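You operate a simulated robot arm through the tools that you are given. There is no shell and no other tool.

You are at the controls of a simulated robot arm. One attempt, no reset.

TASK
Warm the flat iron, then press the red, blue and green patches in turn.
Fine: warm it on the brown stone block alone; iron back on its stand; hand off its hot body. Set down upright: black flat iron.

It is judged by the outcome, as a careful person would: the job done as asked, and still so three seconds after it is handed in. It fails if anything else is knocked over, pushed out of place, dropped, spilled or broken.

THE ROBOT
A 7-joint arm with a two-finger parallel gripper, fixed in place. Base frame: the origin is on the floor under the middle of its stand, x ahead of it, y to its left, z up; the work surface is at about z = 740. Readings come in mm, rad, newtons and seconds.
It reaches about 1479 mm from its shoulder. Its first joint turns from -2.897 to 2.897 rad. Payload 4.4 kg.
The tool frame sits at the grasp point between the pads (the TCP): z along the fingers, y along the line on which they close. The tips reach 23 mm beyond it. Largest opening 94 mm; finger width 38, thickness 10; the body of the gripper, 54 by 96 mm, starts 39 mm behind the TCP.
Orientation is that of the tool frame in the base frame, as a unit quaternion [x, y, z, w]. With the fingers straight down and closing along the base's y, the tool's x points along the base's -x, its y along +y and its z along -z.

THE INTERFACE
- The arm moves only by the tool jog_arm. Its argument "deltas" is a list of rows, each a list of 7 numbers: the shift along the tool's x, y, z in m, then the turn, a rotation vector about the tool's x, y, z in rad, then the finger opening in m, from 0 to 0.094. In form: [[x, y, z, ax, ay, az, gripper], ...]. A call has 1 to 20 rows; each row is the pose to reach, as a shift and turn from the pose commanded when the call began, along the tool's axes at that moment. Each row takes 0.2 s and may step no farther than 50 mm and 0.15 rad from the row before; otherwise, or with a gripper value out of range, the whole call is refused. A pose out of reach is approached as far as the arm can. The call stops where the force on the tool passes 50 N (or 10 N more than at its start, if that is more) or the arm is blocked; 0.2 s more then pass. Each finger travels about 72 mm/s and halts on what it meets, pressing with about 23 N; the grip force reading is that of the motor and also rises with nothing between the fingers. The clock runs only during rows and for 0.2 s after the last one: add rows that repeat a pose to give the fingers time. It gives the time, the measured TCP pose, the force on the tool (base axes), the opening and the grip force at its end, in the units of the frame above (readings bear some noise), with the torque about the TCP (base axes, N m) and any sound that the robot's microphone picked up.
- Cameras (640 x 400 px; columns grow to the right, rows downward): "scene" is fixed at [49.9, 650.2, 1526]; the picture's right is [-0.20, -0.98, 0.00], its down [-0.58, 0.12, -0.81] and it looks along [0.79, -0.16, -0.59] (base axes); focal length 351 px, centre (320, 200). "wrist" rides on the gripper at [86, 16, -75] in the tool frame; the picture's right is [-0.18, 0.98, 0.00], its down [-0.58, -0.11, -0.81] and it looks along [-0.79, -0.15, 0.59] (tool axes); focal length 243 px, centre (320, 200). There is no depth. A picture from a camera that has moved, and an enlarged one, comes with that camera's place and axes in the base frame and with its lens.
- capture(camera): a new picture of that camera. It takes no simulated time.
- inspect(camera, box): a new picture of the part [left, top, right, bottom] of that camera's present view, enlarged. It takes no simulated time.
- close_job(): hands the job in; it is judged then, once.

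Places have to be worked out from the pictures, the camera data and where the tool is seen. Open the gripper and draw the arm clear of the work before you hand the job in, unless the task says otherwise.

The tools are called after "Request:" as a command line: name --pt "numbers of a row" for each row, then --argument value for the rest, lists and objects as JSON in quotes. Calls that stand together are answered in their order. jog_arm: Moves the arm, as the interface text tells. Its arguments: {"type":"object","properties":{"deltas":{"type":"array","items":{"type":"array","items":{"type":"number"}}}},"required":["deltas"]} The other tools are called the same way: capture (camera) takes a picture; inspect (camera, box) takes an enlarged picture of a part of a camera's view; close_job () hands the job in.

At the start:

```text
time: 0.0
tcp_pos: [563.1, 544.5, 1163.2]
ee_rot: [0.0, 1.0, 0.0, 0.0]
ft_force: [0.7, -0.2, 0.5]
torque: [-0.02, 0.0, 0.0]
width: 94.2
grip_force: 0.0
```

scene: 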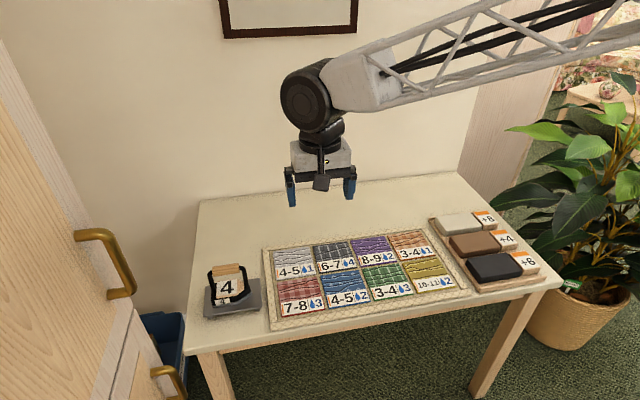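
wrist: 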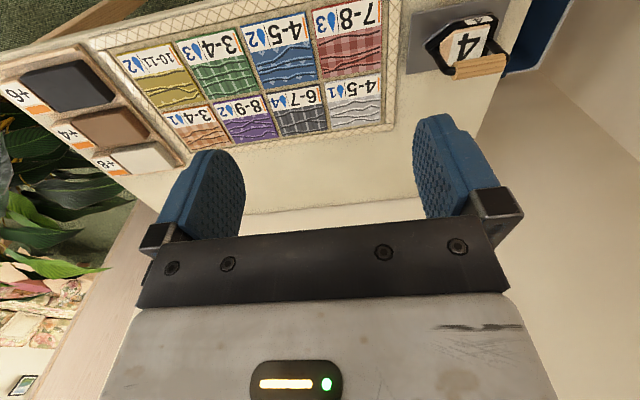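

I'll start by looking closely at the scene: the iron on its stand at left, the patches on the mat and the stone blocks at right.

Request:
inspect --camera "scene" --box '[190, 240, 290, 330]'

Request:
inspect --camera "scene" --box '[260, 220, 470, 340]'

Request:
inspect --camera "scene" --box '[420, 190, 560, 300]'

Request:
inspect --camera "wrist" --box '[390, 0, 550, 100]'

```text
4.44 times, centred on (240, 285) of scene
camera zoom: at [49.9, 650.2, 1526.0], right [-0.2, -0.98, 0.0], down [-0.58, 0.12, -0.81], along [0.79, -0.16, -0.59], focal length 1561 px, centre (676, -178)
```

zoom: 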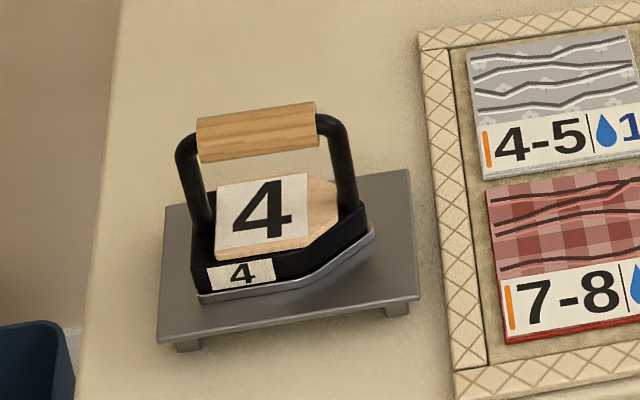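

```text
3.05 times, centred on (365, 280) of scene
camera zoom: at [49.9, 650.2, 1526.0], right [-0.2, -0.98, 0.0], down [-0.58, 0.12, -0.81], along [0.79, -0.16, -0.59], focal length 1071 px, centre (183, -44)
```

zoom: 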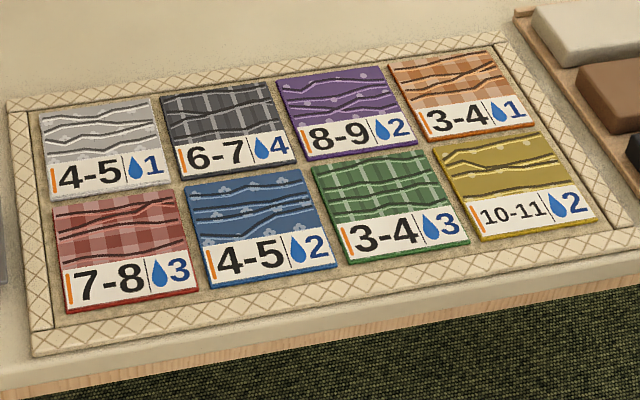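

```text
3.64 times, centred on (490, 245) of scene
camera zoom: at [49.9, 650.2, 1526.0], right [-0.2, -0.98, 0.0], down [-0.58, 0.12, -0.81], along [0.79, -0.16, -0.59], focal length 1278 px, centre (-298, 36)
```

zoom: 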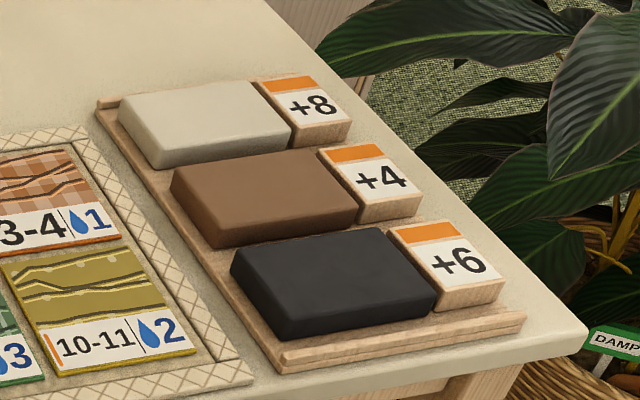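

```text
4.00 times, centred on (470, 50) of wrist
camera zoom: at [475.7, 560.3, 1238.2], right [0.18, 0.98, 0.0], down [0.58, -0.11, 0.81], along [0.79, -0.15, -0.59], focal length 970 px, centre (-280, 800)
```

zoom: 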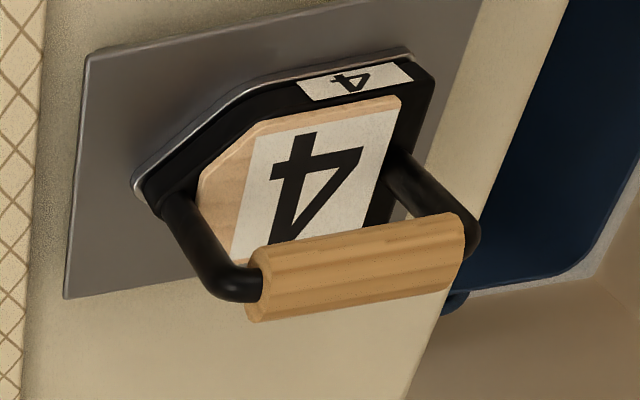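

The iron shows 4, so +4 from the brown block gives 8. Red then takes it to 5, blue to 3 and green to 0, all in range. I put the iron at about (695, 758) with its wooden handle along base y, so I'll hover high above it with the gripper turned 90° to close along x.

Request:
jog_arm --pt "-0.011 0.0178 0.01 0 0 0.1309 0.094" --pt "-0.022 0.0357 0.02 0 0 0.2618 0.094" --pt "-0.033 0.0535 0.03 0 0 0.3927 0.094" --pt "-0.044 0.0713 0.04 0 0 0.5236 0.094" --pt "-0.055 0.0892 0.05 0 0 0.6545 0.094" --pt "-0.066 0.107 0.06 0 0 0.7854 0.094" --pt "-0.077 0.1248 0.07 0 0 0.9163 0.094" --pt "-0.088 0.1427 0.08 0 0 1.0472 0.094" --pt "-0.099 0.1605 0.09 0 0 1.1781 0.094" --pt "-0.11 0.1783 0.1 0 0 1.309 0.094" --pt "-0.121 0.1962 0.11 0 0 1.4399 0.094" --pt "-0.132 0.214 0.12 0 0 1.5708 0.094" --pt "-0.132 0.214 0.12 0 0 1.5708 0.094"

```text
time: 2.8
tcp_pos: [694.5, 758.1, 1043.1]
ee_rot: [0.708, 0.706, 0.0, 0.0]
ft_force: [-0.8, 1.2, -0.4]
torque: [-0.02, 0.01, 0.01]
width: 94.0
grip_force: 0.0
```

The turn and move worked: TCP at (694.5, 758, 1043), closing along x. I'll take both views to find the handle.

Request:
capture --camera "wrist"

Request:
inspect --camera "scene" --box '[160, 160, 320, 330]'

```text
taken
camera wrist: at [710.7, 844.6, 1118.6], right [0.98, -0.19, 0.0], down [-0.11, -0.58, 0.81], along [-0.15, -0.79, -0.59], focal length 243 px, centre (320, 200)
```

wrist: 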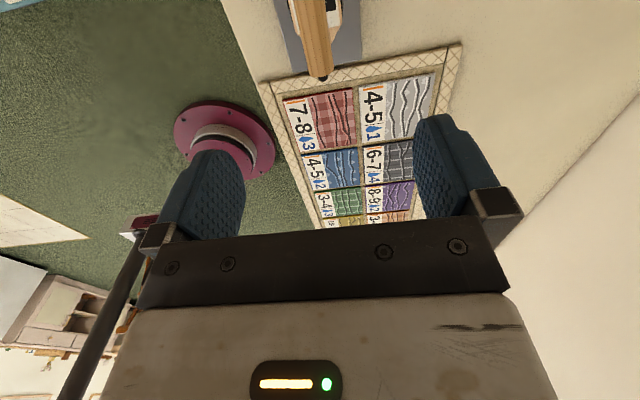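

```text
2.35 times, centred on (240, 245) of scene
camera zoom: at [49.9, 650.2, 1526.0], right [-0.2, -0.98, 0.0], down [-0.58, 0.12, -0.81], along [0.79, -0.16, -0.59], focal length 827 px, centre (508, 94)
```

zoom: 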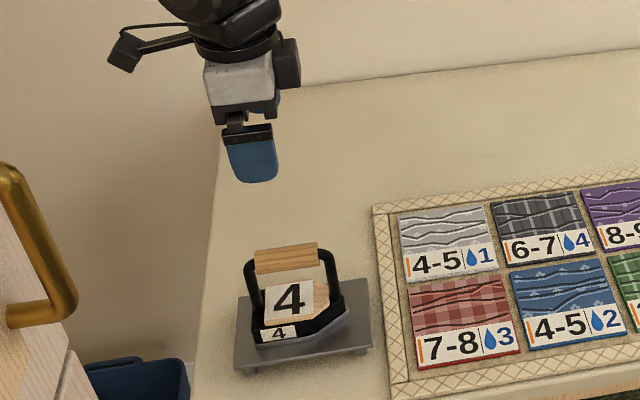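

The nose end of the wooden handle projects to roughly (690, 727, 868), and the handle runs along y. I'll zoom in on both views to pin down its x and height before descending.

Request:
inspect --camera "wrist" --box '[260, 0, 380, 90]'

Request:
inspect --camera "scene" --box '[205, 250, 275, 325]'

```text
4.44 times, centred on (320, 45) of wrist
camera zoom: at [710.7, 844.6, 1118.6], right [0.98, -0.19, 0.0], down [-0.11, -0.58, 0.81], along [-0.15, -0.79, -0.59], focal length 1078 px, centre (320, 889)
```

zoom: 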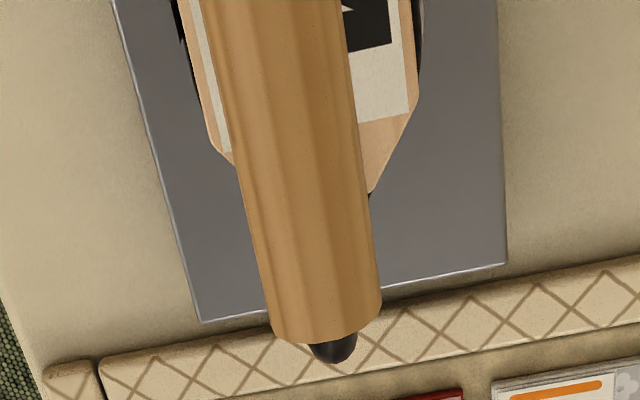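

```text
5.33 times, centred on (240, 288) of scene
camera zoom: at [49.9, 650.2, 1526.0], right [-0.2, -0.98, 0.0], down [-0.58, 0.12, -0.81], along [0.79, -0.16, -0.59], focal length 1874 px, centre (747, -267)
```

zoom: 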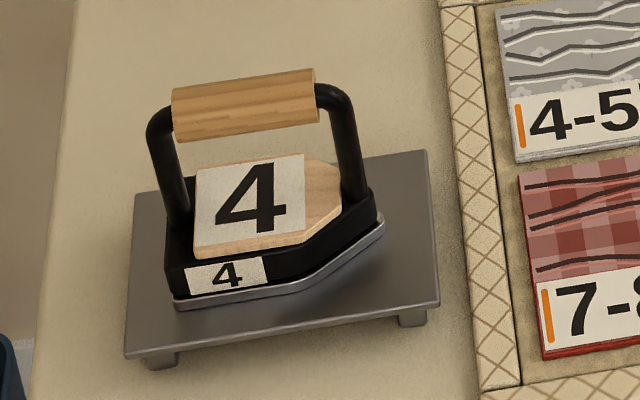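

The handle centre works out to about (690, 760, 868), roughly 25 mm thick and 67 mm long, with plenty of clearance above the hot body. I'll descend straight down with the fingers open so they straddle it.

Request:
jog_arm --pt "0.0005 -0.0015 0.03 0 0 0 0.094" --pt "0.001 -0.003 0.06 0 0 0 0.094" --pt "0.0015 -0.0045 0.09 0 0 0 0.094" --pt "0.0015 -0.0045 0.115 0 0 0 0.094" --pt "0.0015 -0.0045 0.135 0 0 0 0.094" --pt "0.0015 -0.0045 0.155 0 0 0 0.094" --pt "0.0015 -0.0045 0.175 0 0 0 0.094" --pt "0.0015 -0.0045 0.175 0 0 0 0.094"

Request:
capture --camera "wrist"

Request:
inspect --camera "scene" --box '[190, 220, 290, 330]'

```text
time: 4.6
tcp_pos: [688.8, 757.6, 866.9]
ee_rot: [0.707, 0.707, 0.0, 0.0]
ft_force: [-0.3, -0.1, 0.1]
torque: [-0.02, -0.03, -0.03]
width: 93.9
grip_force: 0.0
```

```text
taken
camera wrist: at [705.4, 846.2, 943.0], right [0.98, -0.18, 0.0], down [-0.11, -0.58, 0.81], along [-0.15, -0.79, -0.59], focal length 243 px, centre (320, 200)
```

wrist: 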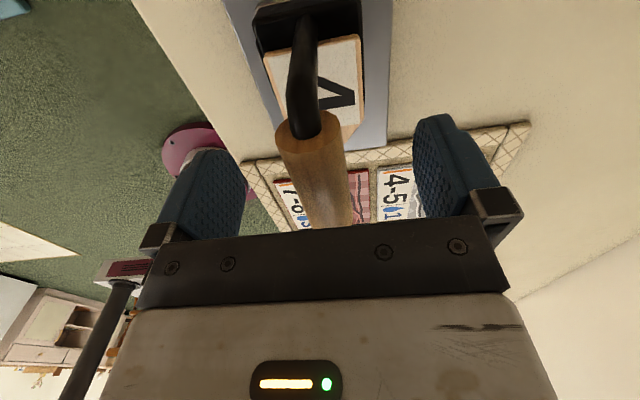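

```text
3.64 times, centred on (240, 275) of scene
camera zoom: at [49.9, 650.2, 1526.0], right [-0.2, -0.98, 0.0], down [-0.58, 0.12, -0.81], along [0.79, -0.16, -0.59], focal length 1278 px, centre (611, -73)
```

zoom: 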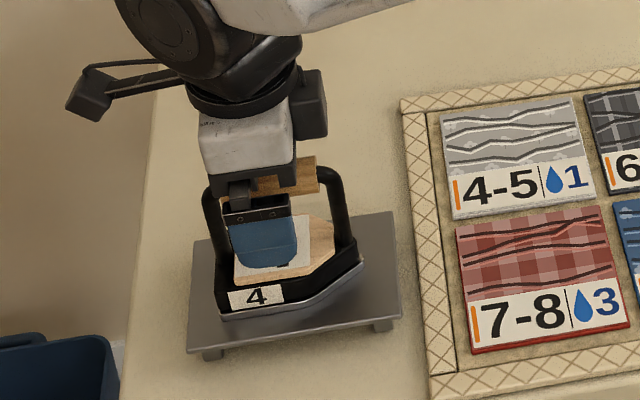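

The handle sits between the open fingers and nearly centred; I judge it about 1 mm further +x than the TCP. I'll close on the wood here.

Request:
jog_arm --pt "0 0.001 0 0 0 0 0.094" --pt "0 0.001 0 0 0 0 0.05" --pt "0 0.001 0 0 0 0 0.03" --pt "0 0.001 0 0 0 0 0.0" --pt "0 0.001 0 0 0 0 0.0" --pt "0 0.001 0 0 0 0 0.0" --pt "0 0.001 0 0 0 0 0.0"

Request:
capture --camera "wrist"

Request:
inspect --camera "scene" --box '[190, 220, 290, 330]'

```text
time: 6.2
tcp_pos: [690.6, 758.4, 867.2]
ee_rot: [0.707, 0.707, 0.0, 0.0]
ft_force: [-2.5, -0.6, 3.0]
torque: [-0.07, 0.0, -0.02]
width: 25.6
grip_force: 23.8
```

```text
taken
camera wrist: at [706.7, 845.7, 943.3], right [0.98, -0.18, 0.0], down [-0.11, -0.58, 0.81], along [-0.15, -0.79, -0.59], focal length 243 px, centre (320, 200)
```

wrist: 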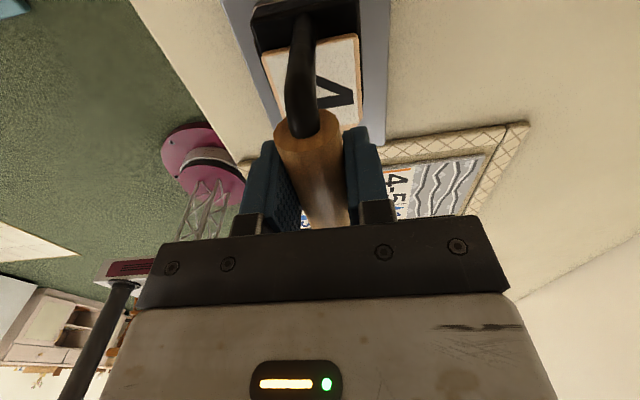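

```text
3.64 times, centred on (240, 275) of scene
camera zoom: at [49.9, 650.2, 1526.0], right [-0.2, -0.98, 0.0], down [-0.58, 0.12, -0.81], along [0.79, -0.16, -0.59], focal length 1278 px, centre (611, -73)
```

zoom: 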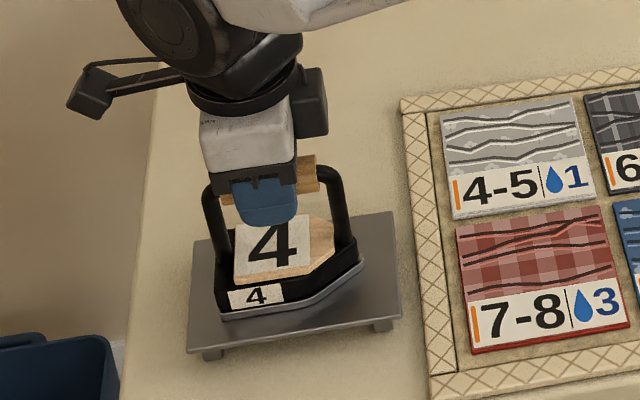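

Good grip on the wood at 25.6 mm. I'll lift slowly by 30 mm first and check the load and that the stand stays put.

Request:
jog_arm --pt "0 0 -0.003 0 0 0 0.0" --pt "0 0 -0.008 0 0 0 0.0" --pt "0 0 -0.015 0 0 0 0.0" --pt "0 0 -0.022 0 0 0 0.0" --pt "0 0 -0.03 0 0 0 0.0" --pt "0 0 -0.03 0 0 0 0.0"

Request:
inspect --camera "scene" --box '[190, 220, 290, 330]'

Request:
capture --camera "wrist"

```text
time: 7.6
tcp_pos: [691.1, 760.5, 898.5]
ee_rot: [0.707, 0.707, 0.0, 0.001]
ft_force: [0.0, 0.5, -7.1]
torque: [-0.01, 0.05, -0.01]
width: 25.7
grip_force: 22.9
```

```text
3.64 times, centred on (240, 275) of scene
camera zoom: at [49.9, 650.2, 1526.0], right [-0.2, -0.98, 0.0], down [-0.58, 0.12, -0.81], along [0.79, -0.16, -0.59], focal length 1278 px, centre (611, -73)
```

zoom: 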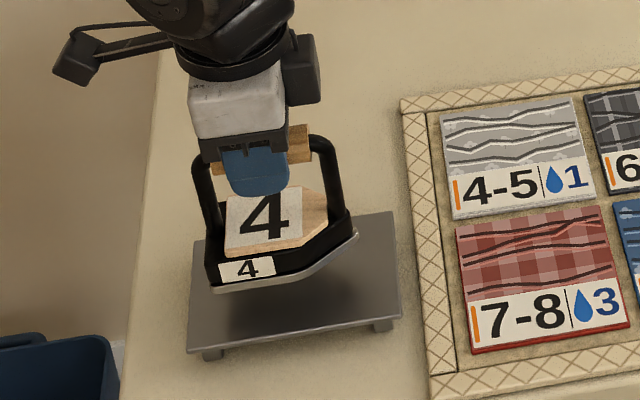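

```text
taken
camera wrist: at [706.3, 846.7, 973.5], right [0.98, -0.18, 0.0], down [-0.11, -0.58, 0.81], along [-0.15, -0.79, -0.59], focal length 243 px, centre (320, 200)
```

wrist: 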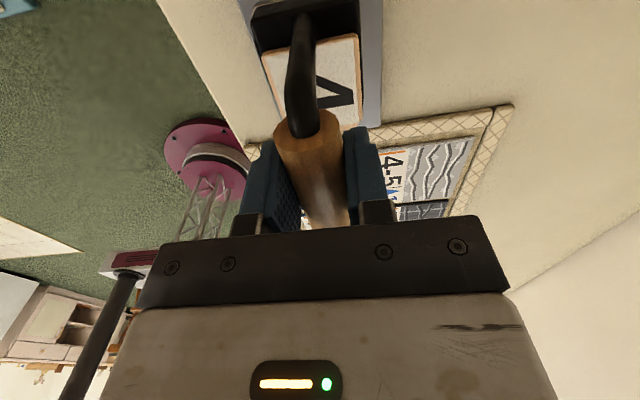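

The iron is held level (7.1 N) and the stand hasn't moved. I'll raise it to about z 985 and carry it high towards the blocks on the right, stopping short around y 120 to look.

Request:
jog_arm --pt "0 0 -0.03 0 0 0 0.0" --pt "-0.005 0.001 -0.06 0 0 0 0.0" --pt "-0.02 0.002 -0.08 0 0 0 0.0" --pt "-0.05 0.005 -0.087 0 0 0 0.0" --pt "-0.09 0.008 -0.087 0 0 0 0.0" --pt "-0.132 0.011 -0.087 0 0 0 0.0" --pt "-0.175 0.014 -0.087 0 0 0 0.0" --pt "-0.218 0.017 -0.087 0 0 0 0.0" --pt "-0.261 0.02 -0.087 0 0 0 0.0" --pt "-0.304 0.023 -0.087 0 0 0 0.0" --pt "-0.347 0.026 -0.087 0 0 0 0.0" --pt "-0.39 0.029 -0.087 0 0 0 0.0" --pt "-0.433 0.032 -0.087 0 0 0 0.0" --pt "-0.476 0.035 -0.087 0 0 0 0.0" --pt "-0.519 0.038 -0.087 0 0 0 0.0" --pt "-0.56 0.041 -0.087 0 0 0 0.0" --pt "-0.595 0.044 -0.087 0 0 0 0.0" --pt "-0.62 0.046 -0.087 0 0 0 0.0" --pt "-0.635 0.047 -0.087 0 0 0 0.0" --pt "-0.64 0.047 -0.087 0 0 0 0.0"

Request:
capture --camera "wrist"

Request:
capture --camera "scene"

Request:
inspect --camera "scene" --box '[380, 140, 560, 300]'

```text
time: 11.8
tcp_pos: [738.2, 117.2, 986.2]
ee_rot: [0.707, 0.707, 0.001, 0.001]
ft_force: [-0.3, 0.4, -5.4]
torque: [-0.02, -0.02, 0.02]
width: 25.7
grip_force: 23.5
```

```text
taken
camera wrist: at [753.7, 205.1, 1061.0], right [0.98, -0.18, 0.0], down [-0.11, -0.58, 0.81], along [-0.15, -0.79, -0.59], focal length 243 px, centre (320, 200)
```

wrist: 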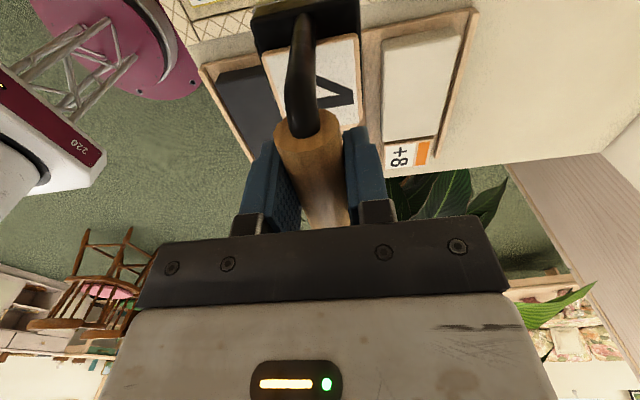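

```text
taken
```

scene: 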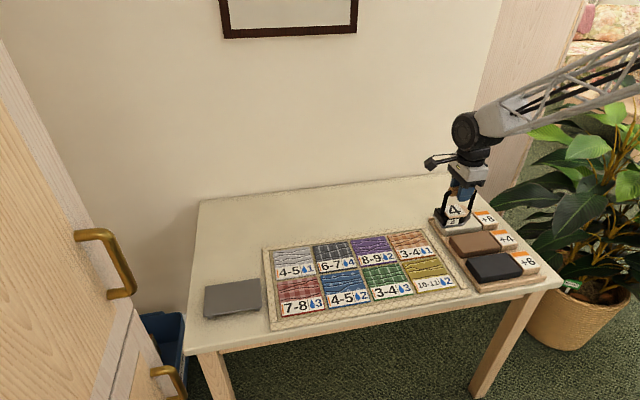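

```text
2.50 times, centred on (470, 220) of scene
camera zoom: at [49.9, 650.2, 1526.0], right [-0.2, -0.98, 0.0], down [-0.58, 0.12, -0.81], along [0.79, -0.16, -0.59], focal length 878 px, centre (-55, 150)
```

zoom: 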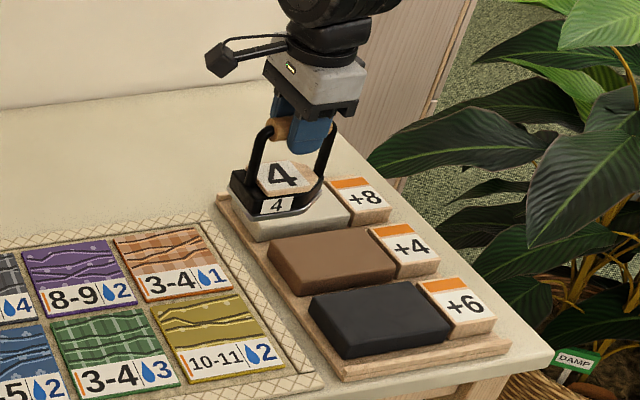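

The iron is high over the block area. I'll zoom the wrist and scene views to triangulate the brown block's position and top height.

Request:
inspect --camera "wrist" --box '[360, 0, 500, 180]'

Request:
inspect --camera "wrist" --box '[180, 40, 300, 170]'

Request:
inspect --camera "scene" --box '[430, 205, 540, 285]'

```text
2.22 times, centred on (430, 90) of wrist
camera zoom: at [753.7, 205.1, 1061.0], right [0.98, -0.18, 0.0], down [-0.11, -0.58, 0.81], along [-0.15, -0.79, -0.59], focal length 539 px, centre (76, 444)
```

zoom: 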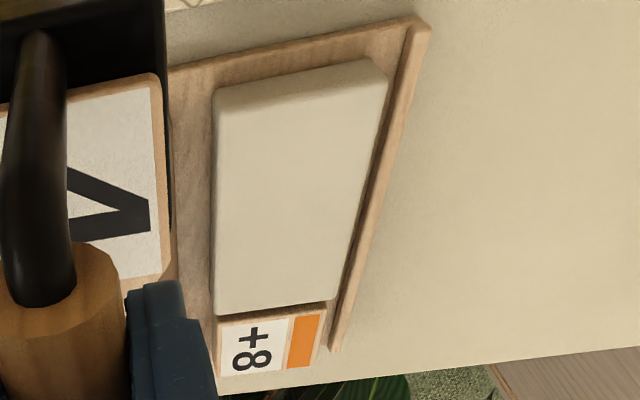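

```text
3.08 times, centred on (240, 105) of wrist
camera zoom: at [753.7, 205.1, 1061.0], right [0.98, -0.18, 0.0], down [-0.11, -0.58, 0.81], along [-0.15, -0.79, -0.59], focal length 746 px, centre (566, 492)
```

zoom: 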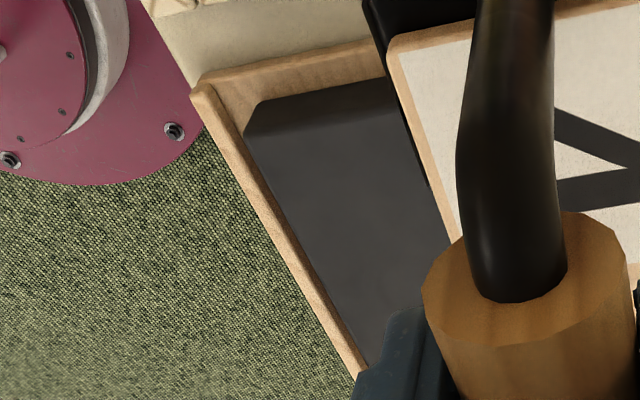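

```text
5.00 times, centred on (485, 245) of scene
camera zoom: at [49.9, 650.2, 1526.0], right [-0.2, -0.98, 0.0], down [-0.58, 0.12, -0.81], along [0.79, -0.16, -0.59], focal length 1757 px, centre (-505, -25)
```

zoom: 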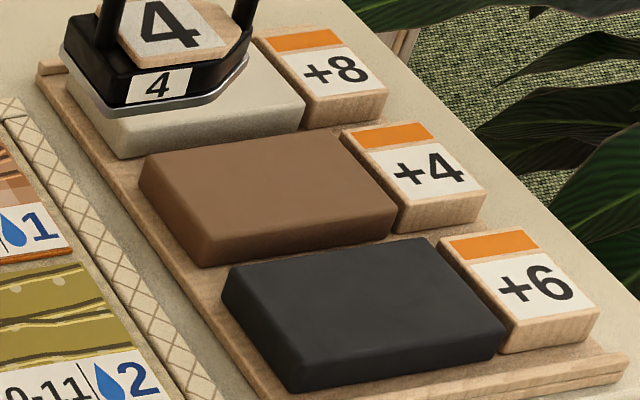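

Triangulation puts the brown block top at about x 707–778, y −48 to 84, z ≈ 778, centred near (742, 18). The iron's sole is about 100 mm below the TCP, so I'll centre it over brown and descend to leave about 25 mm clearance.

Request:
jog_arm --pt "-0.02 0.001 0 0 0 0 0.0" --pt "-0.05 0.002 0 0 0 0 0.0" --pt "-0.08 0.003 0 0 0 0 0.0" --pt "-0.1 0.004 0 0 0 0 0.0" --pt "-0.1 0.004 0.015 0 0 0 0.0" --pt "-0.1 0.004 0.035 0 0 0 0.0" --pt "-0.1 0.004 0.055 0 0 0 0.0" --pt "-0.1 0.004 0.07 0 0 0 0.0" --pt "-0.1 0.004 0.08 0 0 0 0.0" --pt "-0.1 0.004 0.08 0 0 0 0.0"

Request:
inspect --camera "scene" --box '[430, 185, 540, 285]'

Request:
capture --camera "wrist"

```text
time: 14.0
tcp_pos: [741.4, 19.8, 904.1]
ee_rot: [0.708, 0.706, -0.001, 0.001]
ft_force: [-0.1, 0.9, -6.6]
torque: [-0.04, -0.03, 0.01]
width: 25.8
grip_force: 22.9
```

```text
4.00 times, centred on (485, 235) of scene
camera zoom: at [49.9, 650.2, 1526.0], right [-0.2, -0.98, 0.0], down [-0.58, 0.12, -0.81], along [0.79, -0.16, -0.59], focal length 1405 px, centre (-340, 60)
```

zoom: 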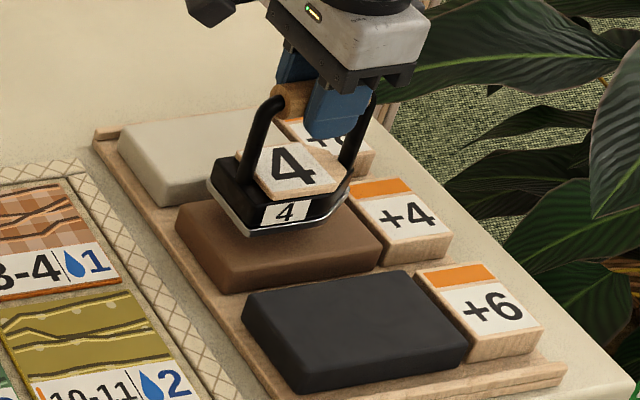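

```text
taken
camera wrist: at [757.1, 107.0, 979.7], right [0.98, -0.18, 0.0], down [-0.11, -0.58, 0.81], along [-0.15, -0.79, -0.59], focal length 243 px, centre (320, 200)
```

wrist: 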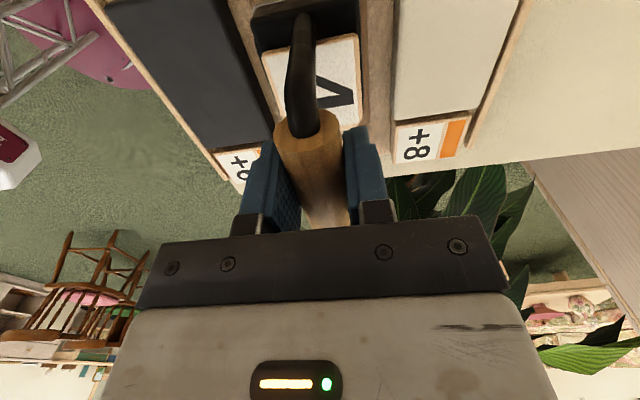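

The iron hangs level right over the brown block, clear of white and black. I'll lower slowly to near contact.

Request:
jog_arm --pt "0 0 0.005 0 0 0 0.0" --pt "0 0 0.01 0 0 0 0.0" --pt "0 0 0.014 0 0 0 0.0" --pt "0 0 0.017 0 0 0 0.0" --pt "0 0 0.019 0 0 0 0.0"

Request:
inspect --camera "scene" --box '[450, 205, 530, 275]'

```text
time: 15.2
tcp_pos: [742.3, 17.8, 885.9]
ee_rot: [0.708, 0.707, 0.0, 0.0]
ft_force: [0.3, -0.2, -6.3]
torque: [-0.02, 0.0, 0.01]
width: 25.7
grip_force: 22.5
```

```text
5.71 times, centred on (490, 240) of scene
camera zoom: at [49.9, 650.2, 1526.0], right [-0.2, -0.98, 0.0], down [-0.58, 0.12, -0.81], along [0.79, -0.16, -0.59], focal length 2008 px, centre (-651, -29)
```

zoom: 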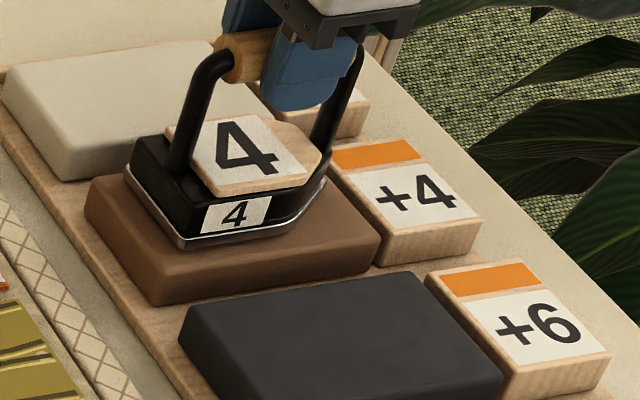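

Still just above the block (force unchanged), with good margins on every side of the brown top. I'll creep down in small steps, watching the force.

Request:
jog_arm --pt "0 -0.001 0.0015 0 0 0 0.0" --pt "0 -0.001 0.003 0 0 0 0.0" --pt "0 -0.001 0.0045 0 0 0 0.0"

```text
time: 16.0
tcp_pos: [741.7, 18.5, 883.4]
ee_rot: [0.707, 0.707, 0.001, 0.001]
ft_force: [-5.4, 2.3, 9.2]
torque: [0.38, 0.11, 0.12]
width: 25.7
grip_force: 23.3
```

Contact: vertical force went from −6.5 to +9 N at TCP z ≈ 883.4. I'll hold it there to warm, then look at the iron's number.

Request:
jog_arm --pt "0 0 0.0005 0 0 0 0.0" --pt "0 0 0.0005 0 0 0 0.0" --pt "0 0 0.0005 0 0 0 0.0" --pt "0 0 0.0005 0 0 0 0.0" --pt "0 0 0.0005 0 0 0 0.0"

Request:
inspect --camera "scene" --box '[450, 205, 530, 275]'

Request:
capture --camera "wrist"

```text
time: 17.2
tcp_pos: [741.9, 19.1, 881.9]
ee_rot: [0.707, 0.707, 0.0, 0.0]
ft_force: [-2.0, -0.3, 15.5]
torque: [0.0, 0.02, 0.04]
width: 25.6
grip_force: 23.5
```

```text
5.71 times, centred on (490, 240) of scene
camera zoom: at [49.9, 650.2, 1526.0], right [-0.2, -0.98, 0.0], down [-0.58, 0.12, -0.81], along [0.79, -0.16, -0.59], focal length 2008 px, centre (-651, -29)
```

zoom: 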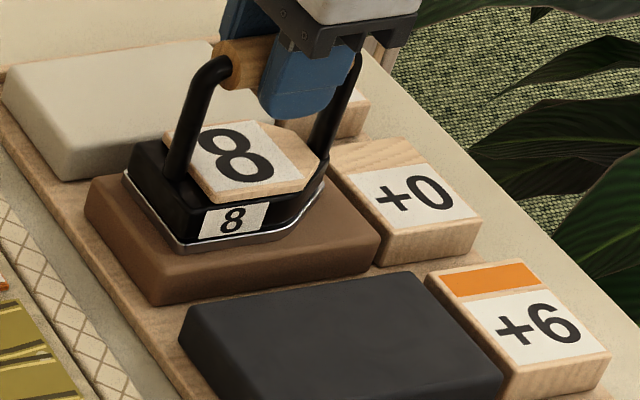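

```text
taken
camera wrist: at [756.8, 105.7, 956.6], right [0.98, -0.18, 0.0], down [-0.11, -0.58, 0.81], along [-0.15, -0.79, -0.59], focal length 243 px, centre (320, 200)
```

wrist: 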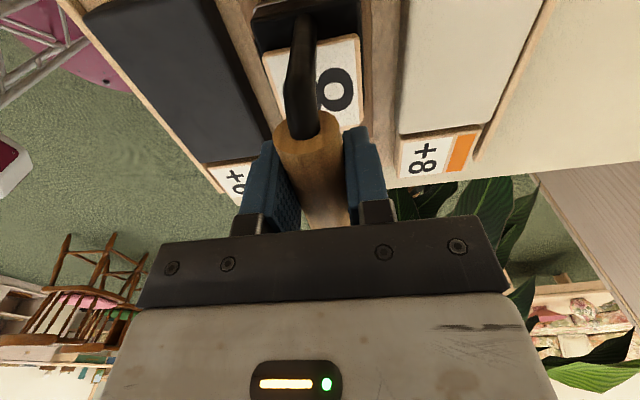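

The iron now reads 8 and the block reads +0, so the warm-up is done. I'll lift straight up clear of the blocks and take enlarged views of the red, blue and green patches.

Request:
jog_arm --pt "0 0 -0.004 0 0 0 0.0" --pt "0 0 -0.012 0 0 0 0.0" --pt "0 0 -0.03 0 0 0 0.0" --pt "0 0 -0.055 0 0 0 0.0" --pt "0 0 -0.08 0 0 0 0.0" --pt "0 0 -0.1 0 0 0 0.0" --pt "0 0 -0.1 0 0 0 0.0"

Request:
inspect --camera "scene" --box '[270, 265, 350, 325]'

Request:
inspect --camera "scene" --box '[340, 250, 420, 310]'

Request:
inspect --camera "scene" --box '[300, 255, 380, 315]'

Request:
capture --camera "scene"

```text
time: 18.8
tcp_pos: [739.8, 19.2, 981.1]
ee_rot: [0.707, 0.707, 0.001, 0.0]
ft_force: [0.7, 0.2, -5.9]
torque: [-0.01, 0.0, -0.01]
width: 25.7
grip_force: 23.2
```

```text
6.67 times, centred on (310, 295) of scene
camera zoom: at [49.9, 650.2, 1526.0], right [-0.2, -0.98, 0.0], down [-0.58, 0.12, -0.81], along [0.79, -0.16, -0.59], focal length 2342 px, centre (387, -433)
```

zoom: 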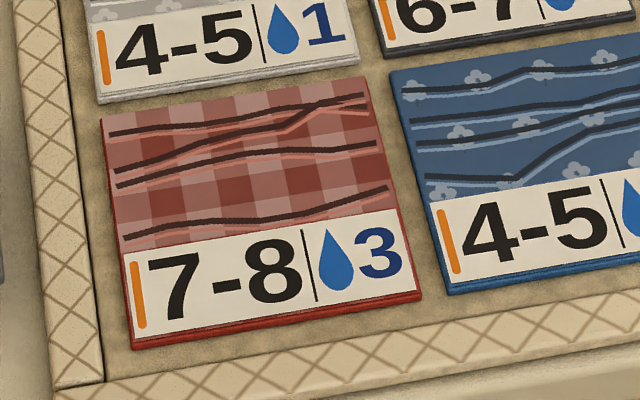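

```text
6.67 times, centred on (380, 280) of scene
camera zoom: at [49.9, 650.2, 1526.0], right [-0.2, -0.98, 0.0], down [-0.58, 0.12, -0.81], along [0.79, -0.16, -0.59], focal length 2342 px, centre (-80, -333)
```

zoom: 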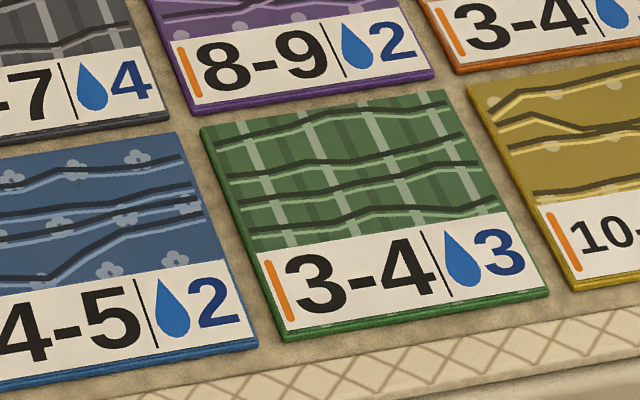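

```text
6.67 times, centred on (340, 285) of scene
camera zoom: at [49.9, 650.2, 1526.0], right [-0.2, -0.98, 0.0], down [-0.58, 0.12, -0.81], along [0.79, -0.16, -0.59], focal length 2342 px, centre (187, -367)
```

zoom: 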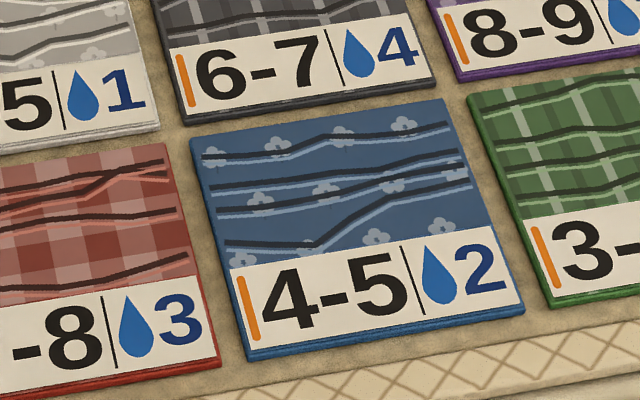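

```text
taken
```

scene: 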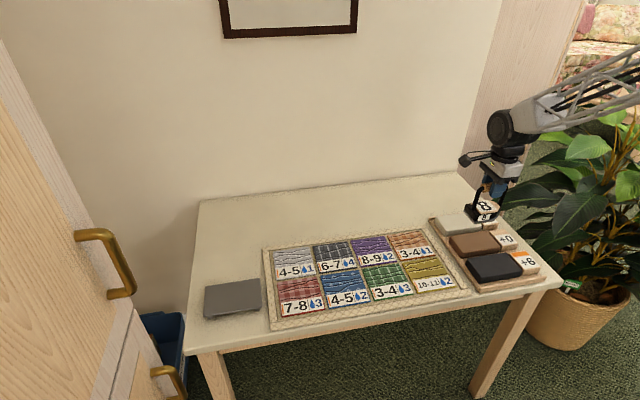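

I work the patches out as 114 mm squares: red centre (669, 579), blue (669, 454), green (669, 328), with the cloth part spanning x 656–726. I'll carry the iron high over to red, aiming for cloth at x ≈ 684, y ≈ 581 (the sole centre sits about 2 mm toward −y of the TCP).

Request:
jog_arm --pt "0.01 -0.001 0 0 0 0 0.0" --pt "0.035 -0.004 0 0 0 0 0.0" --pt "0.075 -0.008 0 0 0 0 0.0" --pt "0.115 -0.012 0 0 0 0 0.0" --pt "0.155 -0.016 0 0 0 0 0.0" --pt "0.195 -0.02 0 0 0 0 0.0" --pt "0.235 -0.024 0 0 0 0 0.0" --pt "0.275 -0.028 0 0 0 0 0.0" --pt "0.315 -0.032 0 0 0 0 0.0" --pt "0.355 -0.036 0 0 0 0 0.0" --pt "0.395 -0.04 0 0 0 0 0.0" --pt "0.435 -0.044 0 0 0 0 0.0" --pt "0.475 -0.048 0 0 0 0 0.0" --pt "0.51 -0.052 0 0 0 0 0.0" --pt "0.54 -0.055 0 0 0 0 0.0" --pt "0.555 -0.057 0 0 0 0 0.0" --pt "0.561 -0.0575 0.02 0 0 0 0.0" --pt "0.561 -0.0575 0.045 0 0 0 0.0" --pt "0.561 -0.0575 0.07 0 0 0 0.0" --pt "0.561 -0.0575 0.08 0 0 0 0.0"

Request:
inspect --camera "scene" --box '[260, 230, 360, 330]'

Request:
capture --camera "wrist"

```text
time: 23.0
tcp_pos: [685.4, 579.0, 901.3]
ee_rot: [0.708, 0.707, 0.001, 0.0]
ft_force: [-0.6, 1.0, -6.7]
torque: [-0.02, 0.01, -0.01]
width: 25.7
grip_force: 22.9
```

```text
4.00 times, centred on (310, 280) of scene
camera zoom: at [49.9, 650.2, 1526.0], right [-0.2, -0.98, 0.0], down [-0.58, 0.12, -0.81], along [0.79, -0.16, -0.59], focal length 1405 px, centre (360, -120)
```

zoom: 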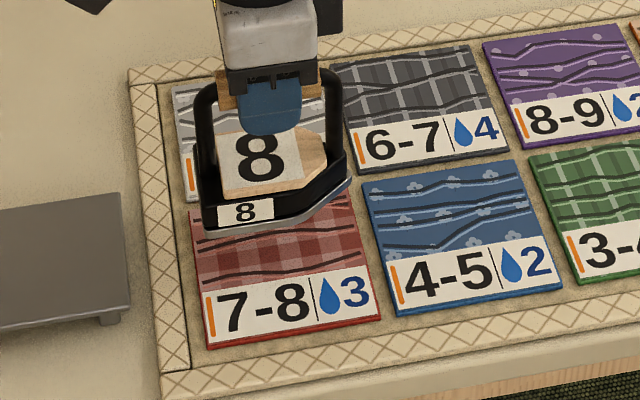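

```text
taken
camera wrist: at [700.2, 666.4, 977.3], right [0.98, -0.18, 0.0], down [-0.11, -0.58, 0.81], along [-0.15, -0.79, -0.59], focal length 243 px, centre (320, 200)
```

wrist: 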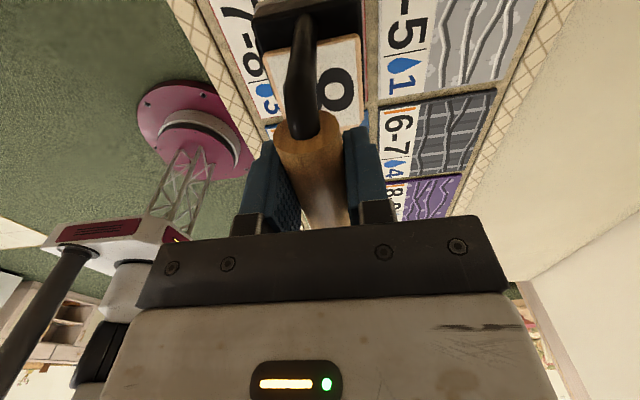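

The sole projects to y 529–630 and the iron is centred over red's cloth (red spans y 522–636); it still reads 8. I'll lower to just above the patch.

Request:
jog_arm --pt "0 0 0.01 0 0 0 0.0" --pt "0 0 0.02 0 0 0 0.0" --pt "0 0 0.03 0 0 0 0.0" --pt "0 0 0.037 0 0 0 0.0" --pt "0 0 0.041 0 0 0 0.0"

Request:
inspect --camera "scene" --box '[265, 245, 355, 325]'

```text
time: 24.2
tcp_pos: [683.8, 580.0, 859.1]
ee_rot: [0.708, 0.707, 0.0, 0.0]
ft_force: [-0.1, -0.3, -5.6]
torque: [0.02, -0.03, -0.01]
width: 25.5
grip_force: 22.7
```

```text
5.00 times, centred on (310, 285) of scene
camera zoom: at [49.9, 650.2, 1526.0], right [-0.2, -0.98, 0.0], down [-0.58, 0.12, -0.81], along [0.79, -0.16, -0.59], focal length 1757 px, centre (370, -225)
```

zoom: 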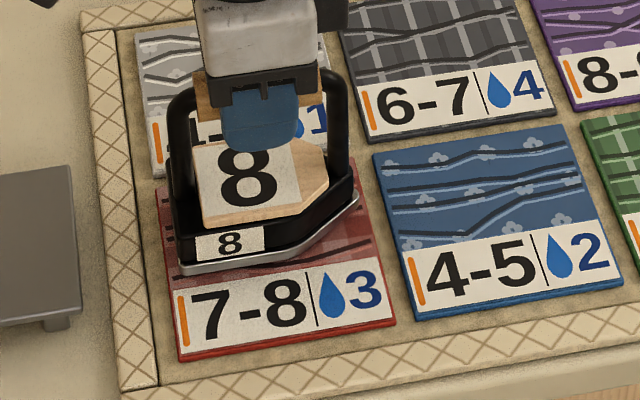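

About 10 mm above red's cloth and inside its edges. I'll creep down in small steps.

Request:
jog_arm --pt "0 0 0.002 0 0 0 0.0" --pt "0 0 0.004 0 0 0 0.0" --pt "0 0 0.006 0 0 0 0.0" --pt "0 0 0.008 0 0 0 0.0"

```text
time: 25.2
tcp_pos: [685.0, 579.7, 854.0]
ee_rot: [0.707, 0.708, 0.001, 0.0]
ft_force: [-5.1, -4.6, 15.2]
torque: [-0.04, 0.1, -0.01]
width: 25.8
grip_force: 22.2
```

Contact with red at TCP z ≈ 854, pressing about 20 N. I'll hold briefly and check the iron and patch.

Request:
jog_arm --pt "0 0 0 0 0 0 0.0" --pt "0 0 0 0 0 0 0.0" --pt "0 0 0 0 0 0 0.0" --pt "0 0 0 0 0 0 0.0"

Request:
inspect --camera "scene" --box '[265, 245, 355, 325]'

```text
time: 26.2
tcp_pos: [683.4, 579.9, 852.0]
ee_rot: [0.707, 0.707, 0.0, 0.0]
ft_force: [4.5, 6.2, 14.7]
torque: [0.08, -0.02, -0.01]
width: 25.8
grip_force: 23.1
```

```text
5.00 times, centred on (310, 285) of scene
camera zoom: at [49.9, 650.2, 1526.0], right [-0.2, -0.98, 0.0], down [-0.58, 0.12, -0.81], along [0.79, -0.16, -0.59], focal length 1757 px, centre (370, -225)
```

zoom: 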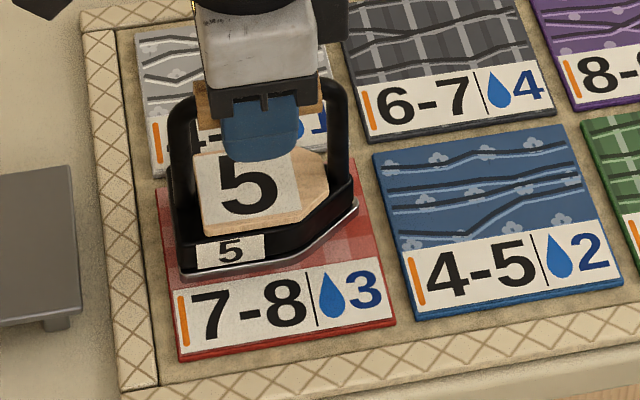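

The iron reads 5 and red is smooth now. I'll lift clear, shift 125.5 mm toward −y over blue, and lower to about 10 mm above it.

Request:
jog_arm --pt "0 0 -0.004 0 0 0 0.0" --pt "0 0 -0.015 0 0 0 0.0" --pt "0 0 -0.035 0 0 0 0.0" --pt "0 0 -0.055 0 0 0 0.0" --pt "-0.01 0 -0.06 0 0 0 0.0" --pt "-0.035 0 -0.06 0 0 0 0.0" --pt "-0.065 0 -0.06 0 0 0 0.0" --pt "-0.095 0 -0.06 0 0 0 0.0" --pt "-0.117 0 -0.06 0 0 0 0.0" --pt "-0.1255 0 -0.06 0 0 0 0.0" --pt "-0.1255 0 -0.05 0 0 0 0.0" --pt "-0.1255 0 -0.035 0 0 0 0.0" --pt "-0.1255 0 -0.02 0 0 0 0.0" --pt "-0.1255 0 -0.012 0 0 0 0.0" --pt "-0.1255 0 -0.012 0 0 0 0.0"

Request:
inspect --camera "scene" --box '[265, 230, 385, 330]'

Request:
inspect --camera "scene" --box '[300, 235, 390, 315]'

```text
time: 29.4
tcp_pos: [682.5, 454.7, 863.3]
ee_rot: [0.707, 0.707, 0.001, 0.0]
ft_force: [0.0, 1.1, -6.0]
torque: [-0.05, 0.01, -0.01]
width: 25.6
grip_force: 23.1
```

```text
4.00 times, centred on (325, 280) of scene
camera zoom: at [49.9, 650.2, 1526.0], right [-0.2, -0.98, 0.0], down [-0.58, 0.12, -0.81], along [0.79, -0.16, -0.59], focal length 1405 px, centre (300, -120)
```

zoom: 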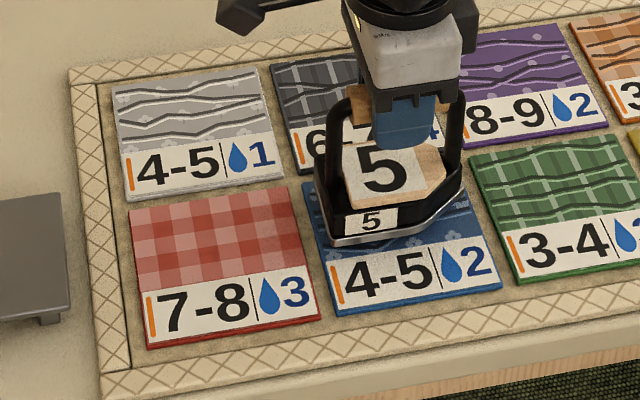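

```text
5.00 times, centred on (345, 275) of scene
camera zoom: at [49.9, 650.2, 1526.0], right [-0.2, -0.98, 0.0], down [-0.58, 0.12, -0.81], along [0.79, -0.16, -0.59], focal length 1757 px, centre (195, -175)
```

zoom: 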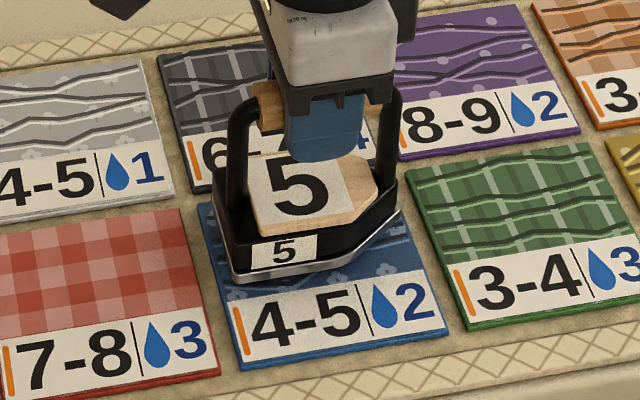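

Iron is centred over the blue cloth at 5 (sole y ≈ 403–503 inside 396–511). Red is smooth. Creeping down onto blue.

Request:
jog_arm --pt "0 0 0.004 0 0 0 0.0" --pt "0 0 0.007 0 0 0 0.0" --pt "0 0 0.009 0 0 0 0.0" --pt "0 0 0.011 0 0 0 0.0" --pt "0 0 0.012 0 0 0 0.0" --pt "0 0 0.012 0 0 0 0.0" --pt "0 0 0.012 0 0 0 0.0" --pt "0 0 0.012 0 0 0 0.0"

Request:
inspect --camera "scene" --box '[300, 235, 390, 315]'

```text
time: 31.2
tcp_pos: [683.5, 455.5, 852.4]
ee_rot: [0.707, 0.707, 0.0, 0.0]
ft_force: [-0.1, -2.8, -2.1]
torque: [-0.35, 0.02, 0.0]
width: 26.0
grip_force: 22.7
```

```text
5.00 times, centred on (345, 275) of scene
camera zoom: at [49.9, 650.2, 1526.0], right [-0.2, -0.98, 0.0], down [-0.58, 0.12, -0.81], along [0.79, -0.16, -0.59], focal length 1757 px, centre (195, -175)
```

zoom: 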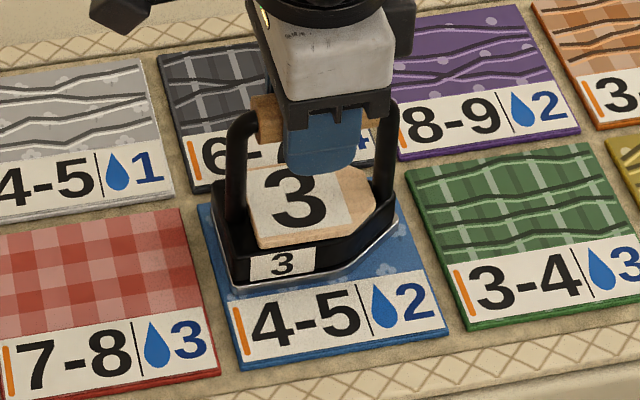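

The iron reads 3 and blue is smooth. I'll lift clear, shift another 125.5 mm over green, and lower to just above it.

Request:
jog_arm --pt "0 0 -0.006 0 0 0 0.0" --pt "0 0 -0.018 0 0 0 0.0" --pt "0 0 -0.037 0 0 0 0.0" --pt "0 0 -0.055 0 0 0 0.0" --pt "-0.01 0 -0.06 0 0 0 0.0" --pt "-0.035 0 -0.06 0 0 0 0.0" --pt "-0.065 0 -0.06 0 0 0 0.0" --pt "-0.095 0 -0.06 0 0 0 0.0" --pt "-0.117 0 -0.06 0 0 0 0.0" --pt "-0.1255 0 -0.06 0 0 0 0.0" --pt "-0.1255 0 -0.05 0 0 0 0.0" --pt "-0.1255 0 -0.035 0 0 0 0.0" --pt "-0.1255 0 -0.02 0 0 0 0.0" --pt "-0.1255 0 -0.012 0 0 0 0.0" --pt "-0.1255 0 -0.012 0 0 0 0.0"

Request:
inspect --camera "scene" --box '[335, 225, 425, 305]'

```text
time: 34.4
tcp_pos: [683.6, 327.3, 863.6]
ee_rot: [0.707, 0.707, 0.0, 0.0]
ft_force: [0.0, 0.2, -6.1]
torque: [-0.01, -0.01, 0.01]
width: 25.8
grip_force: 22.8
```

```text
5.00 times, centred on (380, 265) of scene
camera zoom: at [49.9, 650.2, 1526.0], right [-0.2, -0.98, 0.0], down [-0.58, 0.12, -0.81], along [0.79, -0.16, -0.59], focal length 1757 px, centre (20, -125)
```

zoom: 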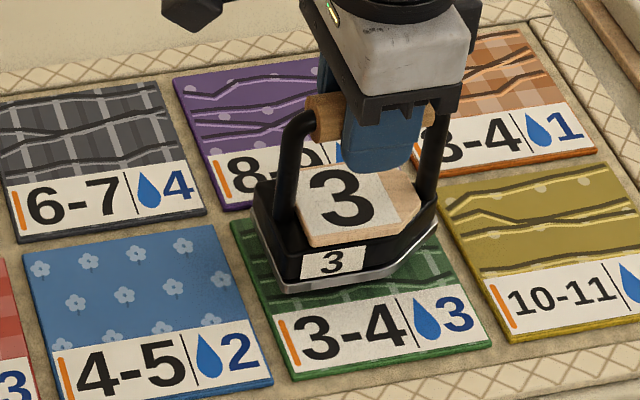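

Centred over green within a couple of mm at 3. I'll nudge 1.5 mm toward +y while lowering and press a touch more firmly.

Request:
jog_arm --pt "0.0015 0 0.002 0 0 0 0.0" --pt "0.0015 0 0.006 0 0 0 0.0" --pt "0.0015 0 0.009 0 0 0 0.0" --pt "0.0015 0 0.011 0 0 0 0.0" --pt "0.0015 0 0.013 0 0 0 0.0" --pt "0.0015 0 0.013 0 0 0 0.0" --pt "0.0015 0 0.013 0 0 0 0.0" --pt "0.0015 0 0.013 0 0 0 0.0"

Request:
inspect --camera "scene" --box '[335, 225, 425, 305]'

```text
time: 36.2
tcp_pos: [683.7, 332.1, 851.1]
ee_rot: [0.707, 0.707, 0.001, 0.001]
ft_force: [0.1, 1.1, 16.1]
torque: [0.04, 0.0, -0.05]
width: 25.4
grip_force: 23.2
```

```text
5.00 times, centred on (380, 265) of scene
camera zoom: at [49.9, 650.2, 1526.0], right [-0.2, -0.98, 0.0], down [-0.58, 0.12, -0.81], along [0.79, -0.16, -0.59], focal length 1757 px, centre (20, -125)
```

zoom: 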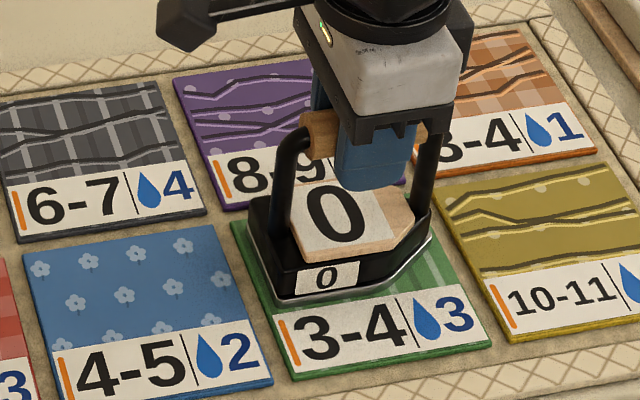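

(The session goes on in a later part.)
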